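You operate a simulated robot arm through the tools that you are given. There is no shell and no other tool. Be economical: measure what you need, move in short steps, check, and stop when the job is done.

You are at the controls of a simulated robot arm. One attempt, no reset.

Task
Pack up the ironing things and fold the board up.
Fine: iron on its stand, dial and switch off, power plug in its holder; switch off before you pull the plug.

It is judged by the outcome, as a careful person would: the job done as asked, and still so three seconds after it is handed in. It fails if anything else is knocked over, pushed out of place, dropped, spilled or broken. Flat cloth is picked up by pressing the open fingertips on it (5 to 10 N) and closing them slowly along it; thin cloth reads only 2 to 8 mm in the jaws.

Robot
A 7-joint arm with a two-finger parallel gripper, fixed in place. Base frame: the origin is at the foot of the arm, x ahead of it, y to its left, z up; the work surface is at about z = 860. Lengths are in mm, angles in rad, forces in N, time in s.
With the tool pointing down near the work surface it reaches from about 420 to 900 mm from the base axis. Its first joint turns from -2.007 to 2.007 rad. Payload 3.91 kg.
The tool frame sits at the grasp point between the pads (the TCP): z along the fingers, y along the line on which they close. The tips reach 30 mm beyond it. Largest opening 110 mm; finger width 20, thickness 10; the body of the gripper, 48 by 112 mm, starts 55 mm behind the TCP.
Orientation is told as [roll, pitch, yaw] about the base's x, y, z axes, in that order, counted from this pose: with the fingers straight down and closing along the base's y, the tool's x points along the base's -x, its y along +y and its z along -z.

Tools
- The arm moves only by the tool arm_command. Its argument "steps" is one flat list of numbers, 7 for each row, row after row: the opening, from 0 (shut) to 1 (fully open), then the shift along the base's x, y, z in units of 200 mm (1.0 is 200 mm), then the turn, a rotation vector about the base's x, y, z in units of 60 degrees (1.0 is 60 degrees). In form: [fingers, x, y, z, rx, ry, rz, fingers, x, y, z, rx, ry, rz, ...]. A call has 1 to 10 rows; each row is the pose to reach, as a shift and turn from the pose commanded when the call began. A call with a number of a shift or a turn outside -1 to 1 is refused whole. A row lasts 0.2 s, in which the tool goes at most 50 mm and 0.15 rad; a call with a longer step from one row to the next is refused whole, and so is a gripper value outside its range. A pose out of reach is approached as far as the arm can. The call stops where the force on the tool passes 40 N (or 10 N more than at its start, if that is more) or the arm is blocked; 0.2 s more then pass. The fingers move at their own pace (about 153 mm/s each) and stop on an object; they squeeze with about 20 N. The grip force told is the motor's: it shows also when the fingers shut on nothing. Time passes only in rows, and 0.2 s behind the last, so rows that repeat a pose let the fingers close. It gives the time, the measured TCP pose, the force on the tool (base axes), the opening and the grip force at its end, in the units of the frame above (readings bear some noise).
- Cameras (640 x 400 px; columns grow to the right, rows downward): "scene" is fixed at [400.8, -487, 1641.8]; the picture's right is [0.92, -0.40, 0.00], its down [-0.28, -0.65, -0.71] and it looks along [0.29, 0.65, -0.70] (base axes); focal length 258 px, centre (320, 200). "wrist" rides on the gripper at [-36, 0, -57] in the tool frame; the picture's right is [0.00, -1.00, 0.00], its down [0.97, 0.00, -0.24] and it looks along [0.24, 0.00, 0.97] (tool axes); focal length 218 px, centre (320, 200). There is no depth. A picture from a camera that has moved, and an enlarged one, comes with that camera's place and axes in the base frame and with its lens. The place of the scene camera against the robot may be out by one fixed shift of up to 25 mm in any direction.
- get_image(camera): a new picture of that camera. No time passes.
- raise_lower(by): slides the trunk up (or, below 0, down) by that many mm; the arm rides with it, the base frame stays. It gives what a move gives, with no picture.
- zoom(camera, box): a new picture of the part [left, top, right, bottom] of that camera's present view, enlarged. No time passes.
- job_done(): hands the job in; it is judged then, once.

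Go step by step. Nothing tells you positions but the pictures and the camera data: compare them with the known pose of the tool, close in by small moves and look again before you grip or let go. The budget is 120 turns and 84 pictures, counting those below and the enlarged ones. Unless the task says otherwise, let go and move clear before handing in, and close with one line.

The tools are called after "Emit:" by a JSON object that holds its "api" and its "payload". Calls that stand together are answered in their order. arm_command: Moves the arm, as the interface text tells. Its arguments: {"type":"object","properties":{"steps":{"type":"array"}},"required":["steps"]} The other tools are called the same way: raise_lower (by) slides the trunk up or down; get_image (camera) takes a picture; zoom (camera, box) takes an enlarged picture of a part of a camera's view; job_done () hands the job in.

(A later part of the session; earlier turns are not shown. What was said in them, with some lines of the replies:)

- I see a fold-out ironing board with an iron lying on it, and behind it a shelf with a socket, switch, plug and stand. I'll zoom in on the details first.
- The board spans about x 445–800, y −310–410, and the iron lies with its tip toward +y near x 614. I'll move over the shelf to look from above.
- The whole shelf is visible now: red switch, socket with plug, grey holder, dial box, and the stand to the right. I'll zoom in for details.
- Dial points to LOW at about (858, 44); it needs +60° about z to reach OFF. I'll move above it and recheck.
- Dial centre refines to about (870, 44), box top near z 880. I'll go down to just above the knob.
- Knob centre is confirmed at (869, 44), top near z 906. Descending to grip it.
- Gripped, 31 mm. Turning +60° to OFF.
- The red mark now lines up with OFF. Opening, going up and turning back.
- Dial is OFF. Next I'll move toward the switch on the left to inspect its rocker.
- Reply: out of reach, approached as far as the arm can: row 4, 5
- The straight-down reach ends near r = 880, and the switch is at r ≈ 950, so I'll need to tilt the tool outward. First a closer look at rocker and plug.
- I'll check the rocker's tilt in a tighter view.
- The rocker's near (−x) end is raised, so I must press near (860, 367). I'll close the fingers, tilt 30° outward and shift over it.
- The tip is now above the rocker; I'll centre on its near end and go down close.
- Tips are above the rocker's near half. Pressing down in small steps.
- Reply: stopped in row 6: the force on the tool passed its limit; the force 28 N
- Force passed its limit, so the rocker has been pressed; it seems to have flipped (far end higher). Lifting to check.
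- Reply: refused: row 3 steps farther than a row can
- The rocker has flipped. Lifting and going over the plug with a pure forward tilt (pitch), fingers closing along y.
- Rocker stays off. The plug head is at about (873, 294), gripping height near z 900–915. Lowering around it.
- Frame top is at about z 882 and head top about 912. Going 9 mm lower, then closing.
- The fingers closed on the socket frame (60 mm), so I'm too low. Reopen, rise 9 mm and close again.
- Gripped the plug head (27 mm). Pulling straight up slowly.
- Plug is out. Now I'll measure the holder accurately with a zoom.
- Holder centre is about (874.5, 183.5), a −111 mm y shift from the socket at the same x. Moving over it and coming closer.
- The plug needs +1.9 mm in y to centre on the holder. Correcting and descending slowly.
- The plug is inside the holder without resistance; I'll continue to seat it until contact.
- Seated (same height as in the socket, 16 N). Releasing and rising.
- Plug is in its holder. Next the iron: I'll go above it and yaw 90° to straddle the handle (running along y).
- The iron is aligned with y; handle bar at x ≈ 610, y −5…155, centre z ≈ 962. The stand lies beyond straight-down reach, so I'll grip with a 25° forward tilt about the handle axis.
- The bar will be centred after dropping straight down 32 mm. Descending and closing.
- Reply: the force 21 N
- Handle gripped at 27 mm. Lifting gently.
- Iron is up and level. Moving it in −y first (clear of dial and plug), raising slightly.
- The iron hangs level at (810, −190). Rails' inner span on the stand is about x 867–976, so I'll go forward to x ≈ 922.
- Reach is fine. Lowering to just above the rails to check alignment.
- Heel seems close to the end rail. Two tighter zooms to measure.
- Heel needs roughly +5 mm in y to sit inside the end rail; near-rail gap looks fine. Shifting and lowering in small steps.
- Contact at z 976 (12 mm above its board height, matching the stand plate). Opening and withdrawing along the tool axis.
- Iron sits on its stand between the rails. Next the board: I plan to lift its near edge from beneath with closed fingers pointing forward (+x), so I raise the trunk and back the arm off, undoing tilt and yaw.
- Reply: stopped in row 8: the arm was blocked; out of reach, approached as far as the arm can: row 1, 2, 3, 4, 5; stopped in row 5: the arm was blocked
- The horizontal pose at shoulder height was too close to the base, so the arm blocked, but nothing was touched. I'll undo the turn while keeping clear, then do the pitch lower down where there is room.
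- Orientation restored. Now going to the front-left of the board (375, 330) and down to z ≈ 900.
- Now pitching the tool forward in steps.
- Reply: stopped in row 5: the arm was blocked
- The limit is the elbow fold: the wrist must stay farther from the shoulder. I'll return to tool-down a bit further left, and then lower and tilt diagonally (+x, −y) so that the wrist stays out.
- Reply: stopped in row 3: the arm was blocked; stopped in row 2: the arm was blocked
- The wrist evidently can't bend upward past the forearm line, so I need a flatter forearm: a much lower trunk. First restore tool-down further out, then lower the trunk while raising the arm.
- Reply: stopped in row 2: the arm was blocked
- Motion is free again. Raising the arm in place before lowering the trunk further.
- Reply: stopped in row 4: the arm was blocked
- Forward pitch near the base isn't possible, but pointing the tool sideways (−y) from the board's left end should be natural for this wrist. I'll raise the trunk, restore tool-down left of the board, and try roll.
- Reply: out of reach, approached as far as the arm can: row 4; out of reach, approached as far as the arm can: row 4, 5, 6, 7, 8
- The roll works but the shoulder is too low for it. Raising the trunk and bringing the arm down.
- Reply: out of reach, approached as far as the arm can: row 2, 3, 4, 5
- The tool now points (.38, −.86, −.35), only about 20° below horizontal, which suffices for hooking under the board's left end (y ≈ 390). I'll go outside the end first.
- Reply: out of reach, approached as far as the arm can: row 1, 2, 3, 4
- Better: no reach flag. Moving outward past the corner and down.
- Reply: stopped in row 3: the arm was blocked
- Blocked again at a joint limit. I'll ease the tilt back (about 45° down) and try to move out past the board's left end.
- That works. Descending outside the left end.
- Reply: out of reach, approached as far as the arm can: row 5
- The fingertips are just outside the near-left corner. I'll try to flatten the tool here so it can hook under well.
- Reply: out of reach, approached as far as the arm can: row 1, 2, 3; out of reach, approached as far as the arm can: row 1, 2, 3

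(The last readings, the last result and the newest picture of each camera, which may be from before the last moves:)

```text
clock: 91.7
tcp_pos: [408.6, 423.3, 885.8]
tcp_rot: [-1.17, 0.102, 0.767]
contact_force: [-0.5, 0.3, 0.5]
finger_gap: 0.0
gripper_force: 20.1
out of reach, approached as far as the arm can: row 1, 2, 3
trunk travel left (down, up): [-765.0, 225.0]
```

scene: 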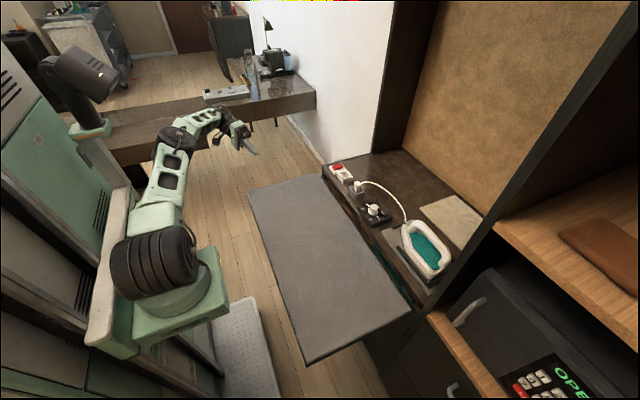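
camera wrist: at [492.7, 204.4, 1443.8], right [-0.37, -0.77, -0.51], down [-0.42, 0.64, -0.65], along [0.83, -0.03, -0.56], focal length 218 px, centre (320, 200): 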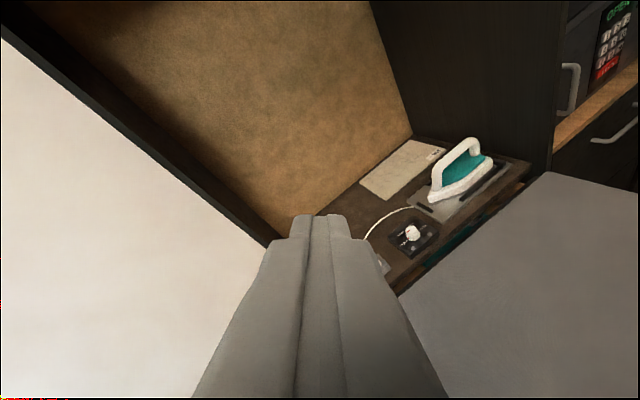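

Good, the tip is now outside the corner. Flattening a bit more.

Emit:
{"api": "arm_command", "payload": {"steps": [0, -0.03, 0.03, 0, -0.08, -0.075, 0, 0, -0.06, 0.06, 0, -0.16, -0.15, 0]}}

Emit:
{"api": "zoom", "payload": {"camera": "scene", "box": [170, 110, 330, 210]}}

```text
clock: 92.3
tcp_pos: [408.7, 424.0, 886.8]
tcp_rot: [-1.171, 0.101, 0.769]
contact_force: [0.0, 0.5, 0.3]
finger_gap: 0.0
gripper_force: 20.2
out of reach, approached as far as the arm can: row 1, 2
trunk travel left (down, up): [-765.0, 225.0]
```

```text
4.00 times, centred on (250, 160) of scene
camera zoom: at [400.8, -487.0, 1641.8], right [0.92, -0.4, 0.0], down [-0.28, -0.65, -0.71], along [0.29, 0.65, -0.7], focal length 1031 px, centre (600, 360)
```

zoom: 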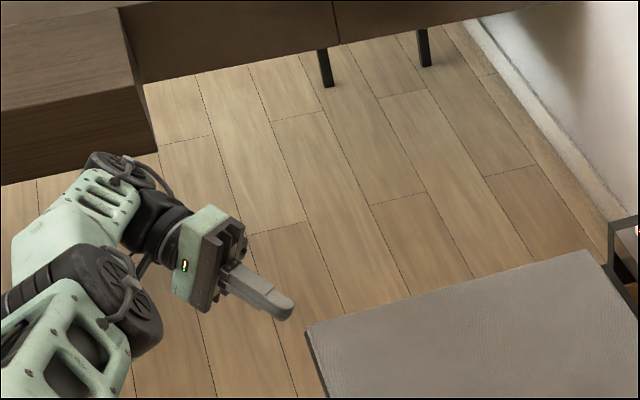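

Now lowering the trunk 66 mm so the fingers are below the board's underside, still outside the corner.

Emit:
{"api": "raise_lower", "payload": {"by": -66}}

Emit:
{"api": "get_image", "payload": {"camera": "wrist"}}

```text
clock: 93.4
tcp_pos: [409.6, 423.7, 820.6]
tcp_rot: [-1.169, 0.1, 0.769]
contact_force: [-0.7, 0.0, 0.1]
finger_gap: 0.1
gripper_force: 20.1
trunk travel left (down, up): [-699.0, 291.0]
```

```text
12 pictures are left
camera wrist: at [399.1, 487.5, 838.3], right [0.34, -0.22, 0.92], down [-0.84, -0.51, 0.19], along [0.42, -0.84, -0.35], focal length 218 px, centre (320, 200)
```

wrist: 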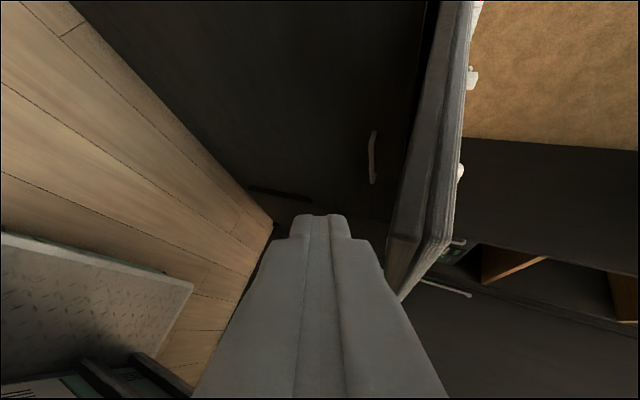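

The fingers are below the board level. Inserting under the corner.

Emit:
{"api": "arm_command", "payload": {"steps": [0, 0.07, -0.07, 0, 0, 0, 0, 0, 0.14, -0.14, 0, 0, 0, 0, 0, 0.2, -0.2, 0, 0, 0, 0]}}

Emit:
{"api": "get_image", "payload": {"camera": "wrist"}}

```text
clock: 94.2
tcp_pos: [457.5, 410.1, 808.2]
tcp_rot: [-1.172, 0.1, 0.765]
contact_force: [0.2, -0.3, -0.7]
finger_gap: 0.0
gripper_force: 19.9
out of reach, approached as far as the arm can: row 1, 2, 3
trunk travel left (down, up): [-699.0, 291.0]
```

```text
11 pictures are left
camera wrist: at [446.7, 474.7, 827.1], right [0.34, -0.21, 0.92], down [-0.84, -0.5, 0.19], along [0.42, -0.84, -0.35], focal length 218 px, centre (320, 200)
```

wrist: 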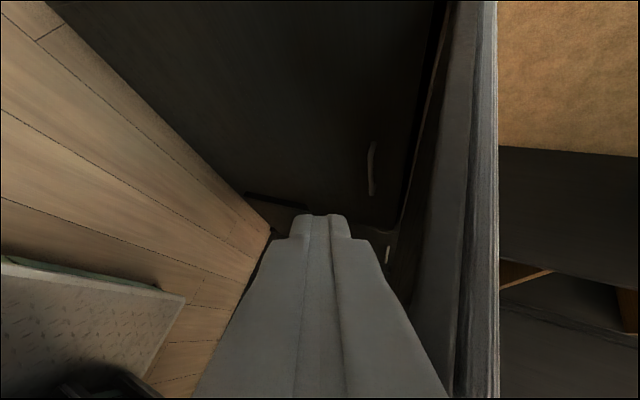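

Emit:
{"api": "arm_command", "payload": {"steps": [0, 0, -0.07, 0, 0, 0, 0, 0, 0, -0.14, 0, 0, 0, 0, 0, 0, -0.2, 0, 0, 0, 0]}}

```text
clock: 95.0
tcp_pos: [461.6, 406.3, 796.6]
tcp_rot: [-1.171, 0.102, 0.768]
contact_force: [-0.7, -0.3, -0.5]
finger_gap: 0.0
gripper_force: 20.3
out of reach, approached as far as the arm can: row 1, 2, 3
trunk travel left (down, up): [-699.0, 291.0]
```

Position is clipped by a joint limit; a higher shoulder with a lower arm should allow moving inward. Arm down and inward first, then trunk up later.

Emit:
{"api": "arm_command", "payload": {"steps": [0, 0, 0, -0.15, 0, 0, 0, 0, 0, -0.05, -0.3, 0, 0, 0, 0, 0, -0.1, -0.45, 0, 0, 0, 0, 0, -0.1, -0.6, 0, 0, 0]}}

```text
clock: 96.0
tcp_pos: [458.8, 368.9, 708.2]
tcp_rot: [-1.168, 0.1, 0.767]
contact_force: [0.9, -0.3, 0.3]
finger_gap: 0.0
gripper_force: 20.1
out of reach, approached as far as the arm can: row 1, 2, 3, 4
trunk travel left (down, up): [-699.0, 291.0]
```

TCP is now at (459, 369, 708), well under the corner. Small −x correction for body clearance, then raise the trunk to near contact.

Emit:
{"api": "arm_command", "payload": {"steps": [0, -0.045, 0, 0, 0, 0, 0, 0, -0.09, 0, 0, 0, 0, 0]}}

Emit:
{"api": "raise_lower", "payload": {"by": 90}}

Emit:
{"api": "get_image", "payload": {"camera": "wrist"}}

```text
clock: 96.6
tcp_pos: [440.4, 369.5, 708.6]
tcp_rot: [-1.169, 0.104, 0.767]
contact_force: [0.9, 0.4, 0.7]
finger_gap: 0.0
gripper_force: 19.8
trunk travel left (down, up): [-699.0, 291.0]
```

```text
clock: 97.8
tcp_pos: [441.3, 369.0, 798.8]
tcp_rot: [-1.172, 0.103, 0.769]
contact_force: [0.2, -0.1, -0.1]
finger_gap: 0.0
gripper_force: 20.1
trunk travel left (down, up): [-789.0, 201.0]
```

```text
10 pictures are left
camera wrist: at [431.0, 433.3, 816.6], right [0.34, -0.21, 0.92], down [-0.84, -0.5, 0.19], along [0.42, -0.84, -0.35], focal length 218 px, centre (320, 200)
```

wrist: 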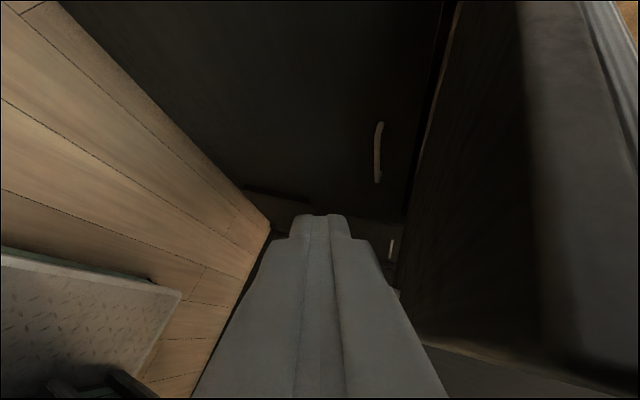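

Fingers are under the board with clearance. Raising in small amounts to make contact.

Emit:
{"api": "raise_lower", "payload": {"by": 35}}

Emit:
{"api": "raise_lower", "payload": {"by": 20}}

Emit:
{"api": "zoom", "payload": {"camera": "scene", "box": [200, 130, 440, 370]}}

```text
clock: 98.6
tcp_pos: [438.9, 369.4, 832.1]
tcp_rot: [-1.172, 0.106, 0.767]
contact_force: [-3.0, -1.5, -8.8]
finger_gap: 0.2
gripper_force: 19.5
trunk travel left (down, up): [-824.0, 166.0]
```

```text
clock: 99.3
tcp_pos: [440.6, 370.1, 853.5]
tcp_rot: [-1.171, 0.103, 0.769]
contact_force: [-1.6, -1.1, -8.9]
finger_gap: 0.2
gripper_force: 20.5
trunk travel left (down, up): [-844.0, 146.0]
```

```text
1.67 times, centred on (320, 250) of scene
camera zoom: at [400.8, -487.0, 1641.8], right [0.92, -0.4, 0.0], down [-0.28, -0.65, -0.71], along [0.29, 0.65, -0.7], focal length 430 px, centre (320, 117)
```

zoom: 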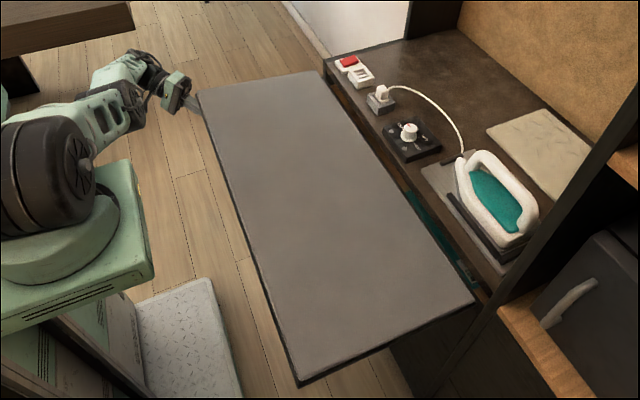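

The board is lifting with only about 9 N. Continuing along the arc, alternating trunk up and arm forward.

Emit:
{"api": "raise_lower", "payload": {"by": 45}}

Emit:
{"api": "arm_command", "payload": {"steps": [0, 0.03, 0, 0, 0, 0, 0, 0, 0.06, 0, 0, 0, 0, 0]}}

Emit:
{"api": "raise_lower", "payload": {"by": 45}}

Emit:
{"api": "arm_command", "payload": {"steps": [0, 0.04, 0, 0, 0, 0, 0, 0, 0.08, 0, 0, 0, 0, 0]}}

Emit:
{"api": "zoom", "payload": {"camera": "scene", "box": [200, 90, 440, 330]}}

```text
clock: 100.2
tcp_pos: [441.1, 369.0, 897.9]
tcp_rot: [-1.171, 0.103, 0.766]
contact_force: [-2.7, -0.4, -8.8]
finger_gap: 0.0
gripper_force: 20.2
trunk travel left (down, up): [-889.0, 101.0]
```

```text
clock: 100.8
tcp_pos: [452.8, 369.7, 897.9]
tcp_rot: [-1.171, 0.103, 0.768]
contact_force: [-13.1, 1.8, -6.8]
finger_gap: 0.1
gripper_force: 19.8
trunk travel left (down, up): [-889.0, 101.0]
```

```text
clock: 101.7
tcp_pos: [453.5, 368.9, 943.6]
tcp_rot: [-1.171, 0.103, 0.766]
contact_force: [-1.4, -1.5, -8.4]
finger_gap: 0.0
gripper_force: 19.8
trunk travel left (down, up): [-934.0, 56.0]
```

```text
clock: 102.3
tcp_pos: [467.4, 368.3, 944.9]
tcp_rot: [-1.169, 0.1, 0.769]
contact_force: [-11.0, 2.1, -4.9]
finger_gap: 0.0
gripper_force: 20.1
trunk travel left (down, up): [-934.0, 56.0]
```

```text
1.67 times, centred on (320, 210) of scene
camera zoom: at [400.8, -487.0, 1641.8], right [0.92, -0.4, 0.0], down [-0.28, -0.65, -0.71], along [0.29, 0.65, -0.7], focal length 430 px, centre (320, 183)
```

zoom: 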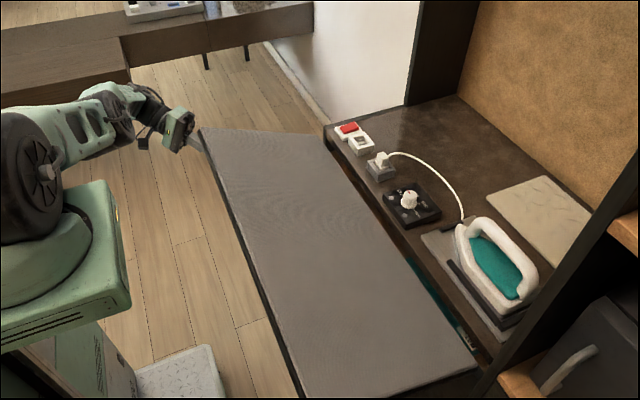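

Board is at about 20°. Continuing with combined arm moves along the arc.

Emit:
{"api": "arm_command", "payload": {"steps": [0, 0.02, 0, 0.06, 0, 0, 0, 0, 0.045, 0, 0.12, 0, 0, 0, 0, 0.07, 0, 0.18, 0, 0, 0, 0, 0.1, 0, 0.25, 0, 0, 0]}}

```text
clock: 103.3
tcp_pos: [491.5, 380.7, 987.7]
tcp_rot: [-1.171, 0.103, 0.764]
contact_force: [-2.3, -4.3, -8.0]
finger_gap: 0.0
gripper_force: 20.6
out of reach, approached as far as the arm can: row 2, 3, 4
trunk travel left (down, up): [-934.0, 56.0]
```

Emit:
{"api": "raise_lower", "payload": {"by": 25}}

Emit:
{"api": "arm_command", "payload": {"steps": [0, 0.04, -0.02, 0, 0, 0, 0, 0, 0.08, -0.04, 0, 0, 0, 0]}}

Emit:
{"api": "raise_lower", "payload": {"by": 30}}

Emit:
{"api": "arm_command", "payload": {"steps": [0, 0.05, -0.02, 0, 0, 0, 0, 0, 0.1, -0.04, 0, 0, 0, 0]}}

Emit:
{"api": "zoom", "payload": {"camera": "scene", "box": [200, 70, 440, 310]}}

```text
clock: 104.0
tcp_pos: [491.4, 382.3, 1013.7]
tcp_rot: [-1.171, 0.102, 0.766]
contact_force: [-4.2, -0.5, -5.5]
finger_gap: 0.1
gripper_force: 20.2
trunk travel left (down, up): [-959.0, 31.0]
```

```text
clock: 104.6
tcp_pos: [509.3, 376.4, 1011.9]
tcp_rot: [-1.174, 0.102, 0.764]
contact_force: [-8.6, 2.8, -4.7]
finger_gap: 0.0
gripper_force: 19.9
out of reach, approached as far as the arm can: row 2
trunk travel left (down, up): [-959.0, 31.0]
```

```text
clock: 105.3
tcp_pos: [507.5, 376.1, 1041.5]
tcp_rot: [-1.172, 0.105, 0.762]
contact_force: [-5.4, -3.5, -4.3]
finger_gap: 0.4
gripper_force: 20.1
trunk travel left (down, up): [-989.0, 1.0]
```

```text
clock: 105.9
tcp_pos: [528.0, 371.0, 1041.1]
tcp_rot: [-1.173, 0.104, 0.764]
contact_force: [-7.1, 1.6, -4.4]
finger_gap: 0.0
gripper_force: 19.8
trunk travel left (down, up): [-989.0, 1.0]
```

```text
1.67 times, centred on (320, 190) of scene
camera zoom: at [400.8, -487.0, 1641.8], right [0.92, -0.4, 0.0], down [-0.28, -0.65, -0.71], along [0.29, 0.65, -0.7], focal length 430 px, centre (320, 217)
```

zoom: 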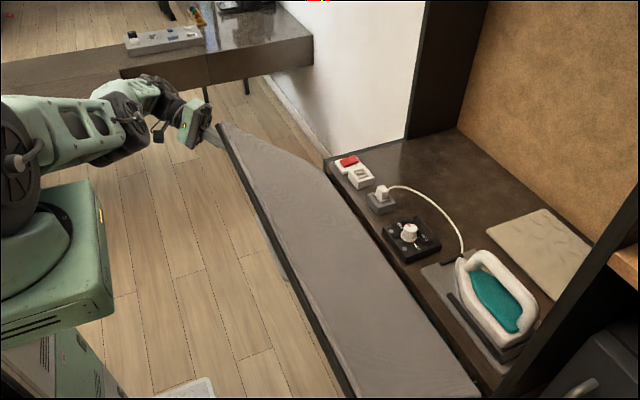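

Board at about 40°. From here a forward push at constant height will swing it to vertical.

Emit:
{"api": "arm_command", "payload": {"steps": [0, 0.08, 0, 0.02, 0, 0, 0, 0, 0.16, -0.02, 0.04, 0, 0, 0, 0, 0.24, -0.04, 0.06, 0, 0, 0, 0, 0.32, -0.06, 0.08, 0, 0, 0, 0, 0.4, -0.08, 0.1, 0, 0, 0]}}

Emit:
{"api": "arm_command", "payload": {"steps": [0, 0.08, 0, 0.0, 0, 0, 0, 0, 0.16, -0.03, 0.0, 0, 0, 0, 0, 0.24, -0.06, 0.0, 0, 0, 0, 0, 0.32, -0.09, 0.0, 0, 0, 0]}}

Emit:
{"api": "zoom", "payload": {"camera": "scene", "box": [200, 50, 460, 310]}}

```text
clock: 106.9
tcp_pos: [582.1, 361.8, 1061.4]
tcp_rot: [-1.173, 0.096, 0.768]
contact_force: [-14.0, 1.5, 8.2]
finger_gap: 0.2
gripper_force: 20.0
trunk travel left (down, up): [-989.0, 1.0]
stopped in row 4: the force on the tool passed its limit (the readings are from after the stop); the commanded pose is now the measured one
```

```text
clock: 107.3
tcp_pos: [592.8, 364.6, 1064.9]
tcp_rot: [-1.171, 0.091, 0.772]
contact_force: [-12.0, 1.1, 7.7]
finger_gap: 0.1
gripper_force: 20.0
out of reach, approached as far as the arm can: row 1, 2
trunk travel left (down, up): [-989.0, 1.0]
stopped in row 2: the force on the tool passed its limit (the readings are from after the stop); the commanded pose is now the measured one
```

```text
1.54 times, centred on (330, 180) of scene
camera zoom: at [400.8, -487.0, 1641.8], right [0.92, -0.4, 0.0], down [-0.28, -0.65, -0.71], along [0.29, 0.65, -0.7], focal length 396 px, centre (305, 231)
```

zoom: 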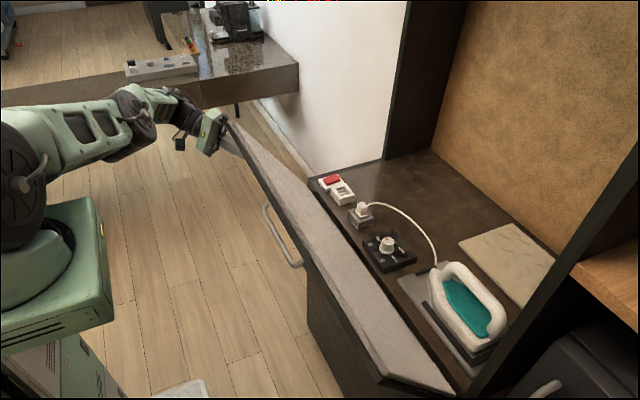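

Board at ~60°; the pushing tip should follow the tangent (more upward) to avoid friction. Continuing with smaller steps.

Emit:
{"api": "arm_command", "payload": {"steps": [0, 0.03, 0, 0.02, 0, 0, 0, 0, 0.08, 0, 0.045, 0, 0, 0, 0, 0.13, 0, 0.07, 0, 0, 0, 0, 0.18, 0, 0.095, 0, 0, 0, 0, 0.23, 0, 0.115, 0, 0, 0, 0, 0.28, 0, 0.135, 0, 0, 0]}}

```text
clock: 108.7
tcp_pos: [645.6, 356.4, 1097.0]
tcp_rot: [-1.173, 0.093, 0.774]
contact_force: [-7.0, 29.8, 6.0]
finger_gap: 0.1
gripper_force: 20.1
out of reach, approached as far as the arm can: row 2, 3, 4, 5, 6
trunk travel left (down, up): [-989.0, 1.0]
```

The gripper body is now pressing sideways on the board's end. I'll yaw the tool more forward to clear it while keeping the tip in contact.

Emit:
{"api": "arm_command", "payload": {"steps": [0, 0, 0.02, 0, 0, 0, 0.1, 0, 0, 0.02, 0, 0, 0, 0.2, 0, 0.01, 0.02, 0, 0, 0, 0.3]}}

Emit:
{"api": "zoom", "payload": {"camera": "scene", "box": [240, 50, 400, 210]}}

```text
clock: 109.5
tcp_pos: [665.1, 395.3, 1078.1]
tcp_rot: [-1.171, 0.095, 1.083]
contact_force: [-4.6, -3.6, -0.3]
finger_gap: 0.0
gripper_force: 19.3
out of reach, approached as far as the arm can: row 1, 2, 3
trunk travel left (down, up): [-989.0, 1.0]
```

```text
2.50 times, centred on (320, 130) of scene
camera zoom: at [400.8, -487.0, 1641.8], right [0.92, -0.4, 0.0], down [-0.28, -0.65, -0.71], along [0.29, 0.65, -0.7], focal length 644 px, centre (320, 375)
```

zoom: 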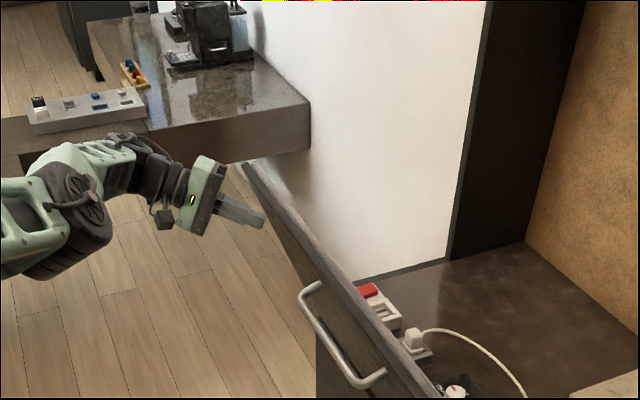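

The tip has drifted to the board's end (y ≈ 382). I'll go lower, which frees −y motion, and keep it in contact.

Emit:
{"api": "arm_command", "payload": {"steps": [0, 0.02, -0.03, -0.1, 0, 0, 0, 0, 0.05, -0.06, -0.2, 0, 0, 0, 0, 0.08, -0.1, -0.3, 0, 0, 0]}}

```text
clock: 110.3
tcp_pos: [675.0, 370.0, 1020.6]
tcp_rot: [-1.172, 0.093, 1.089]
contact_force: [-7.8, 1.3, -0.4]
finger_gap: 0.0
gripper_force: 20.3
out of reach, approached as far as the arm can: row 2, 3
trunk travel left (down, up): [-989.0, 1.0]
```

Emit:
{"api": "arm_command", "payload": {"steps": [0, 0.05, -0.01, 0.01, 0, 0, 0, 0, 0.1, -0.02, 0.02, 0, 0, 0, 0, 0.15, -0.03, 0.025, 0, 0, 0, 0, 0.2, -0.04, 0.03, 0, 0, 0, 0, 0.25, -0.05, 0.03, 0, 0, 0]}}

Emit:
{"api": "zoom", "payload": {"camera": "scene", "box": [240, 50, 480, 290]}}

```text
clock: 111.5
tcp_pos: [715.0, 350.3, 1031.0]
tcp_rot: [-1.172, 0.093, 1.084]
contact_force: [-1.9, 0.5, 1.5]
finger_gap: 0.1
gripper_force: 19.9
out of reach, approached as far as the arm can: row 2, 3, 4, 5
trunk travel left (down, up): [-989.0, 1.0]
```

```text
1.67 times, centred on (360, 170) of scene
camera zoom: at [400.8, -487.0, 1641.8], right [0.92, -0.4, 0.0], down [-0.28, -0.65, -0.71], along [0.29, 0.65, -0.7], focal length 430 px, centre (253, 250)
```

zoom: 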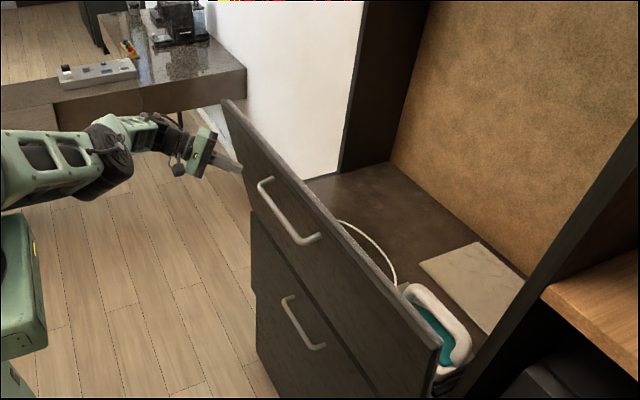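

Nearly vertical. Pushing the last bit.

Emit:
{"api": "arm_command", "payload": {"steps": [0, 0.04, -0.01, 0, 0, 0, 0, 0, 0.08, -0.02, 0, 0, 0, 0, 0, 0.12, -0.03, 0, 0, 0, 0, 0, 0.16, -0.04, 0, 0, 0, 0, 0, 0.2, -0.05, 0, 0, 0, 0, 0, 0.24, -0.06, 0, 0, 0, 0]}}

Emit:
{"api": "zoom", "payload": {"camera": "scene", "box": [240, 50, 480, 290]}}

```text
clock: 112.9
tcp_pos: [754.4, 329.3, 1034.1]
tcp_rot: [-1.171, 0.093, 1.086]
contact_force: [-0.4, 0.1, -0.1]
finger_gap: 0.0
gripper_force: 20.4
out of reach, approached as far as the arm can: row 3, 4, 5, 6
trunk travel left (down, up): [-989.0, 1.0]
```

```text
1.67 times, centred on (360, 170) of scene
camera zoom: at [400.8, -487.0, 1641.8], right [0.92, -0.4, 0.0], down [-0.28, -0.65, -0.71], along [0.29, 0.65, -0.7], focal length 430 px, centre (253, 250)
```

zoom: 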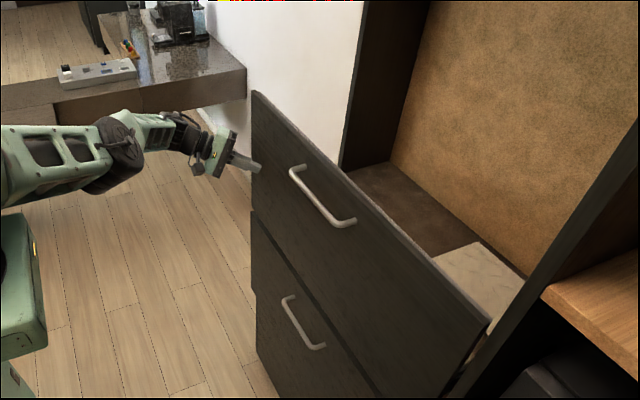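

The board appears vertical; a slight further push to confirm it's fully home.

Emit:
{"api": "arm_command", "payload": {"steps": [0, 0.03, -0.01, 0, 0, 0, 0, 0, 0.06, -0.02, 0, 0, 0, 0, 0, 0.09, -0.03, 0, 0, 0, 0, 0, 0.12, -0.04, 0, 0, 0, 0, 0, 0.15, -0.05, 0, 0, 0, 0]}}

Emit:
{"api": "zoom", "payload": {"camera": "scene", "box": [270, 60, 470, 260]}}

```text
clock: 113.6
tcp_pos: [758.6, 327.2, 1035.7]
tcp_rot: [-1.164, 0.092, 1.088]
contact_force: [-20.2, -1.4, 6.9]
finger_gap: 0.0
gripper_force: 19.9
out of reach, approached as far as the arm can: row 2, 3
trunk travel left (down, up): [-989.0, 1.0]
stopped in row 3: the force on the tool passed its limit (the readings are from after the stop); the commanded pose is now the measured one
```

```text
2.00 times, centred on (370, 160) of scene
camera zoom: at [400.8, -487.0, 1641.8], right [0.92, -0.4, 0.0], down [-0.28, -0.65, -0.71], along [0.29, 0.65, -0.7], focal length 515 px, centre (220, 280)
```

zoom: 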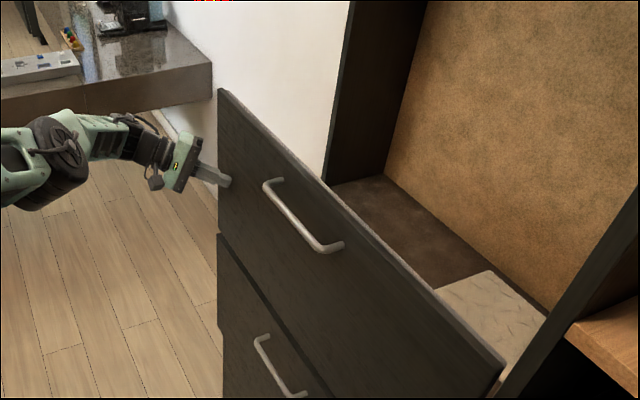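

Firm stop reached: the board is fully up. Backing the arm away and checking that it stays.

Emit:
{"api": "arm_command", "payload": {"steps": [0, -0.08, 0, 0, 0, 0, 0, 0, -0.2, 0.02, 0, 0, 0, 0, 0, -0.35, 0.04, 0, 0, 0, 0, 0, -0.5, 0.06, 0, 0, 0, 0, 0, -0.6, 0.08, 0, 0, 0, 0, 0, -0.6, 0.08, 0, 0, 0, 0, 0, -0.6, 0.08, 0, 0, 0, 0]}}

Emit:
{"api": "arm_command", "payload": {"steps": [0, 0, 0, 0, 0, 0, 0, 0, 0, 0, 0, 0, 0, 0, 0, 0, 0, 0, 0, 0, 0, 0, 0, 0, 0, 0, 0, 0, 0, 0, 0, 0, 0, 0, 0, 0, 0, 0, 0, 0, 0, 0, 0, 0, 0, 0, 0, 0, 0, 0, 0, 0, 0, 0, 0, 0, 0, 0, 0, 0, 0, 0, 0]}}

Emit:
{"api": "get_image", "payload": {"camera": "scene"}}

```text
clock: 115.2
tcp_pos: [654.8, 374.9, 1016.6]
tcp_rot: [-1.166, 0.095, 1.088]
contact_force: [0.6, -0.2, -0.1]
finger_gap: 0.0
gripper_force: 19.9
out of reach, approached as far as the arm can: row 1, 2, 3, 4, 5, 6, 7
trunk travel left (down, up): [-989.0, 1.0]
```

```text
clock: 117.2
tcp_pos: [655.2, 373.3, 1018.8]
tcp_rot: [-1.163, 0.094, 1.086]
contact_force: [0.7, -0.3, 0.0]
finger_gap: 0.0
gripper_force: 19.5
trunk travel left (down, up): [-989.0, 1.0]
```

```text
1 pictures are left
```

scene: 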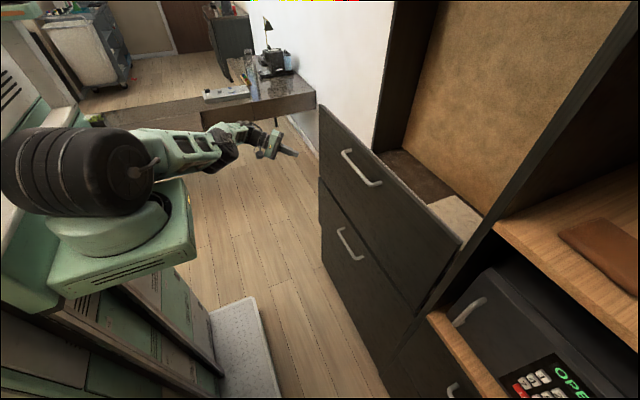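

The board stays vertical by itself with the arm about 100 mm clear of it, and nothing else visible has moved; the shelf items are now hidden behind the board. Handing in.

Emit:
{"api": "job_done", "payload": {}}

```text
The job is handed in.
```

The dial and switch are off, the plug was pulled after that and is in its holder, the iron is on its stand, and the board is folded up. It stayed up with the arm clear; the folded board now hides the shelf, so I last saw those items before folding.
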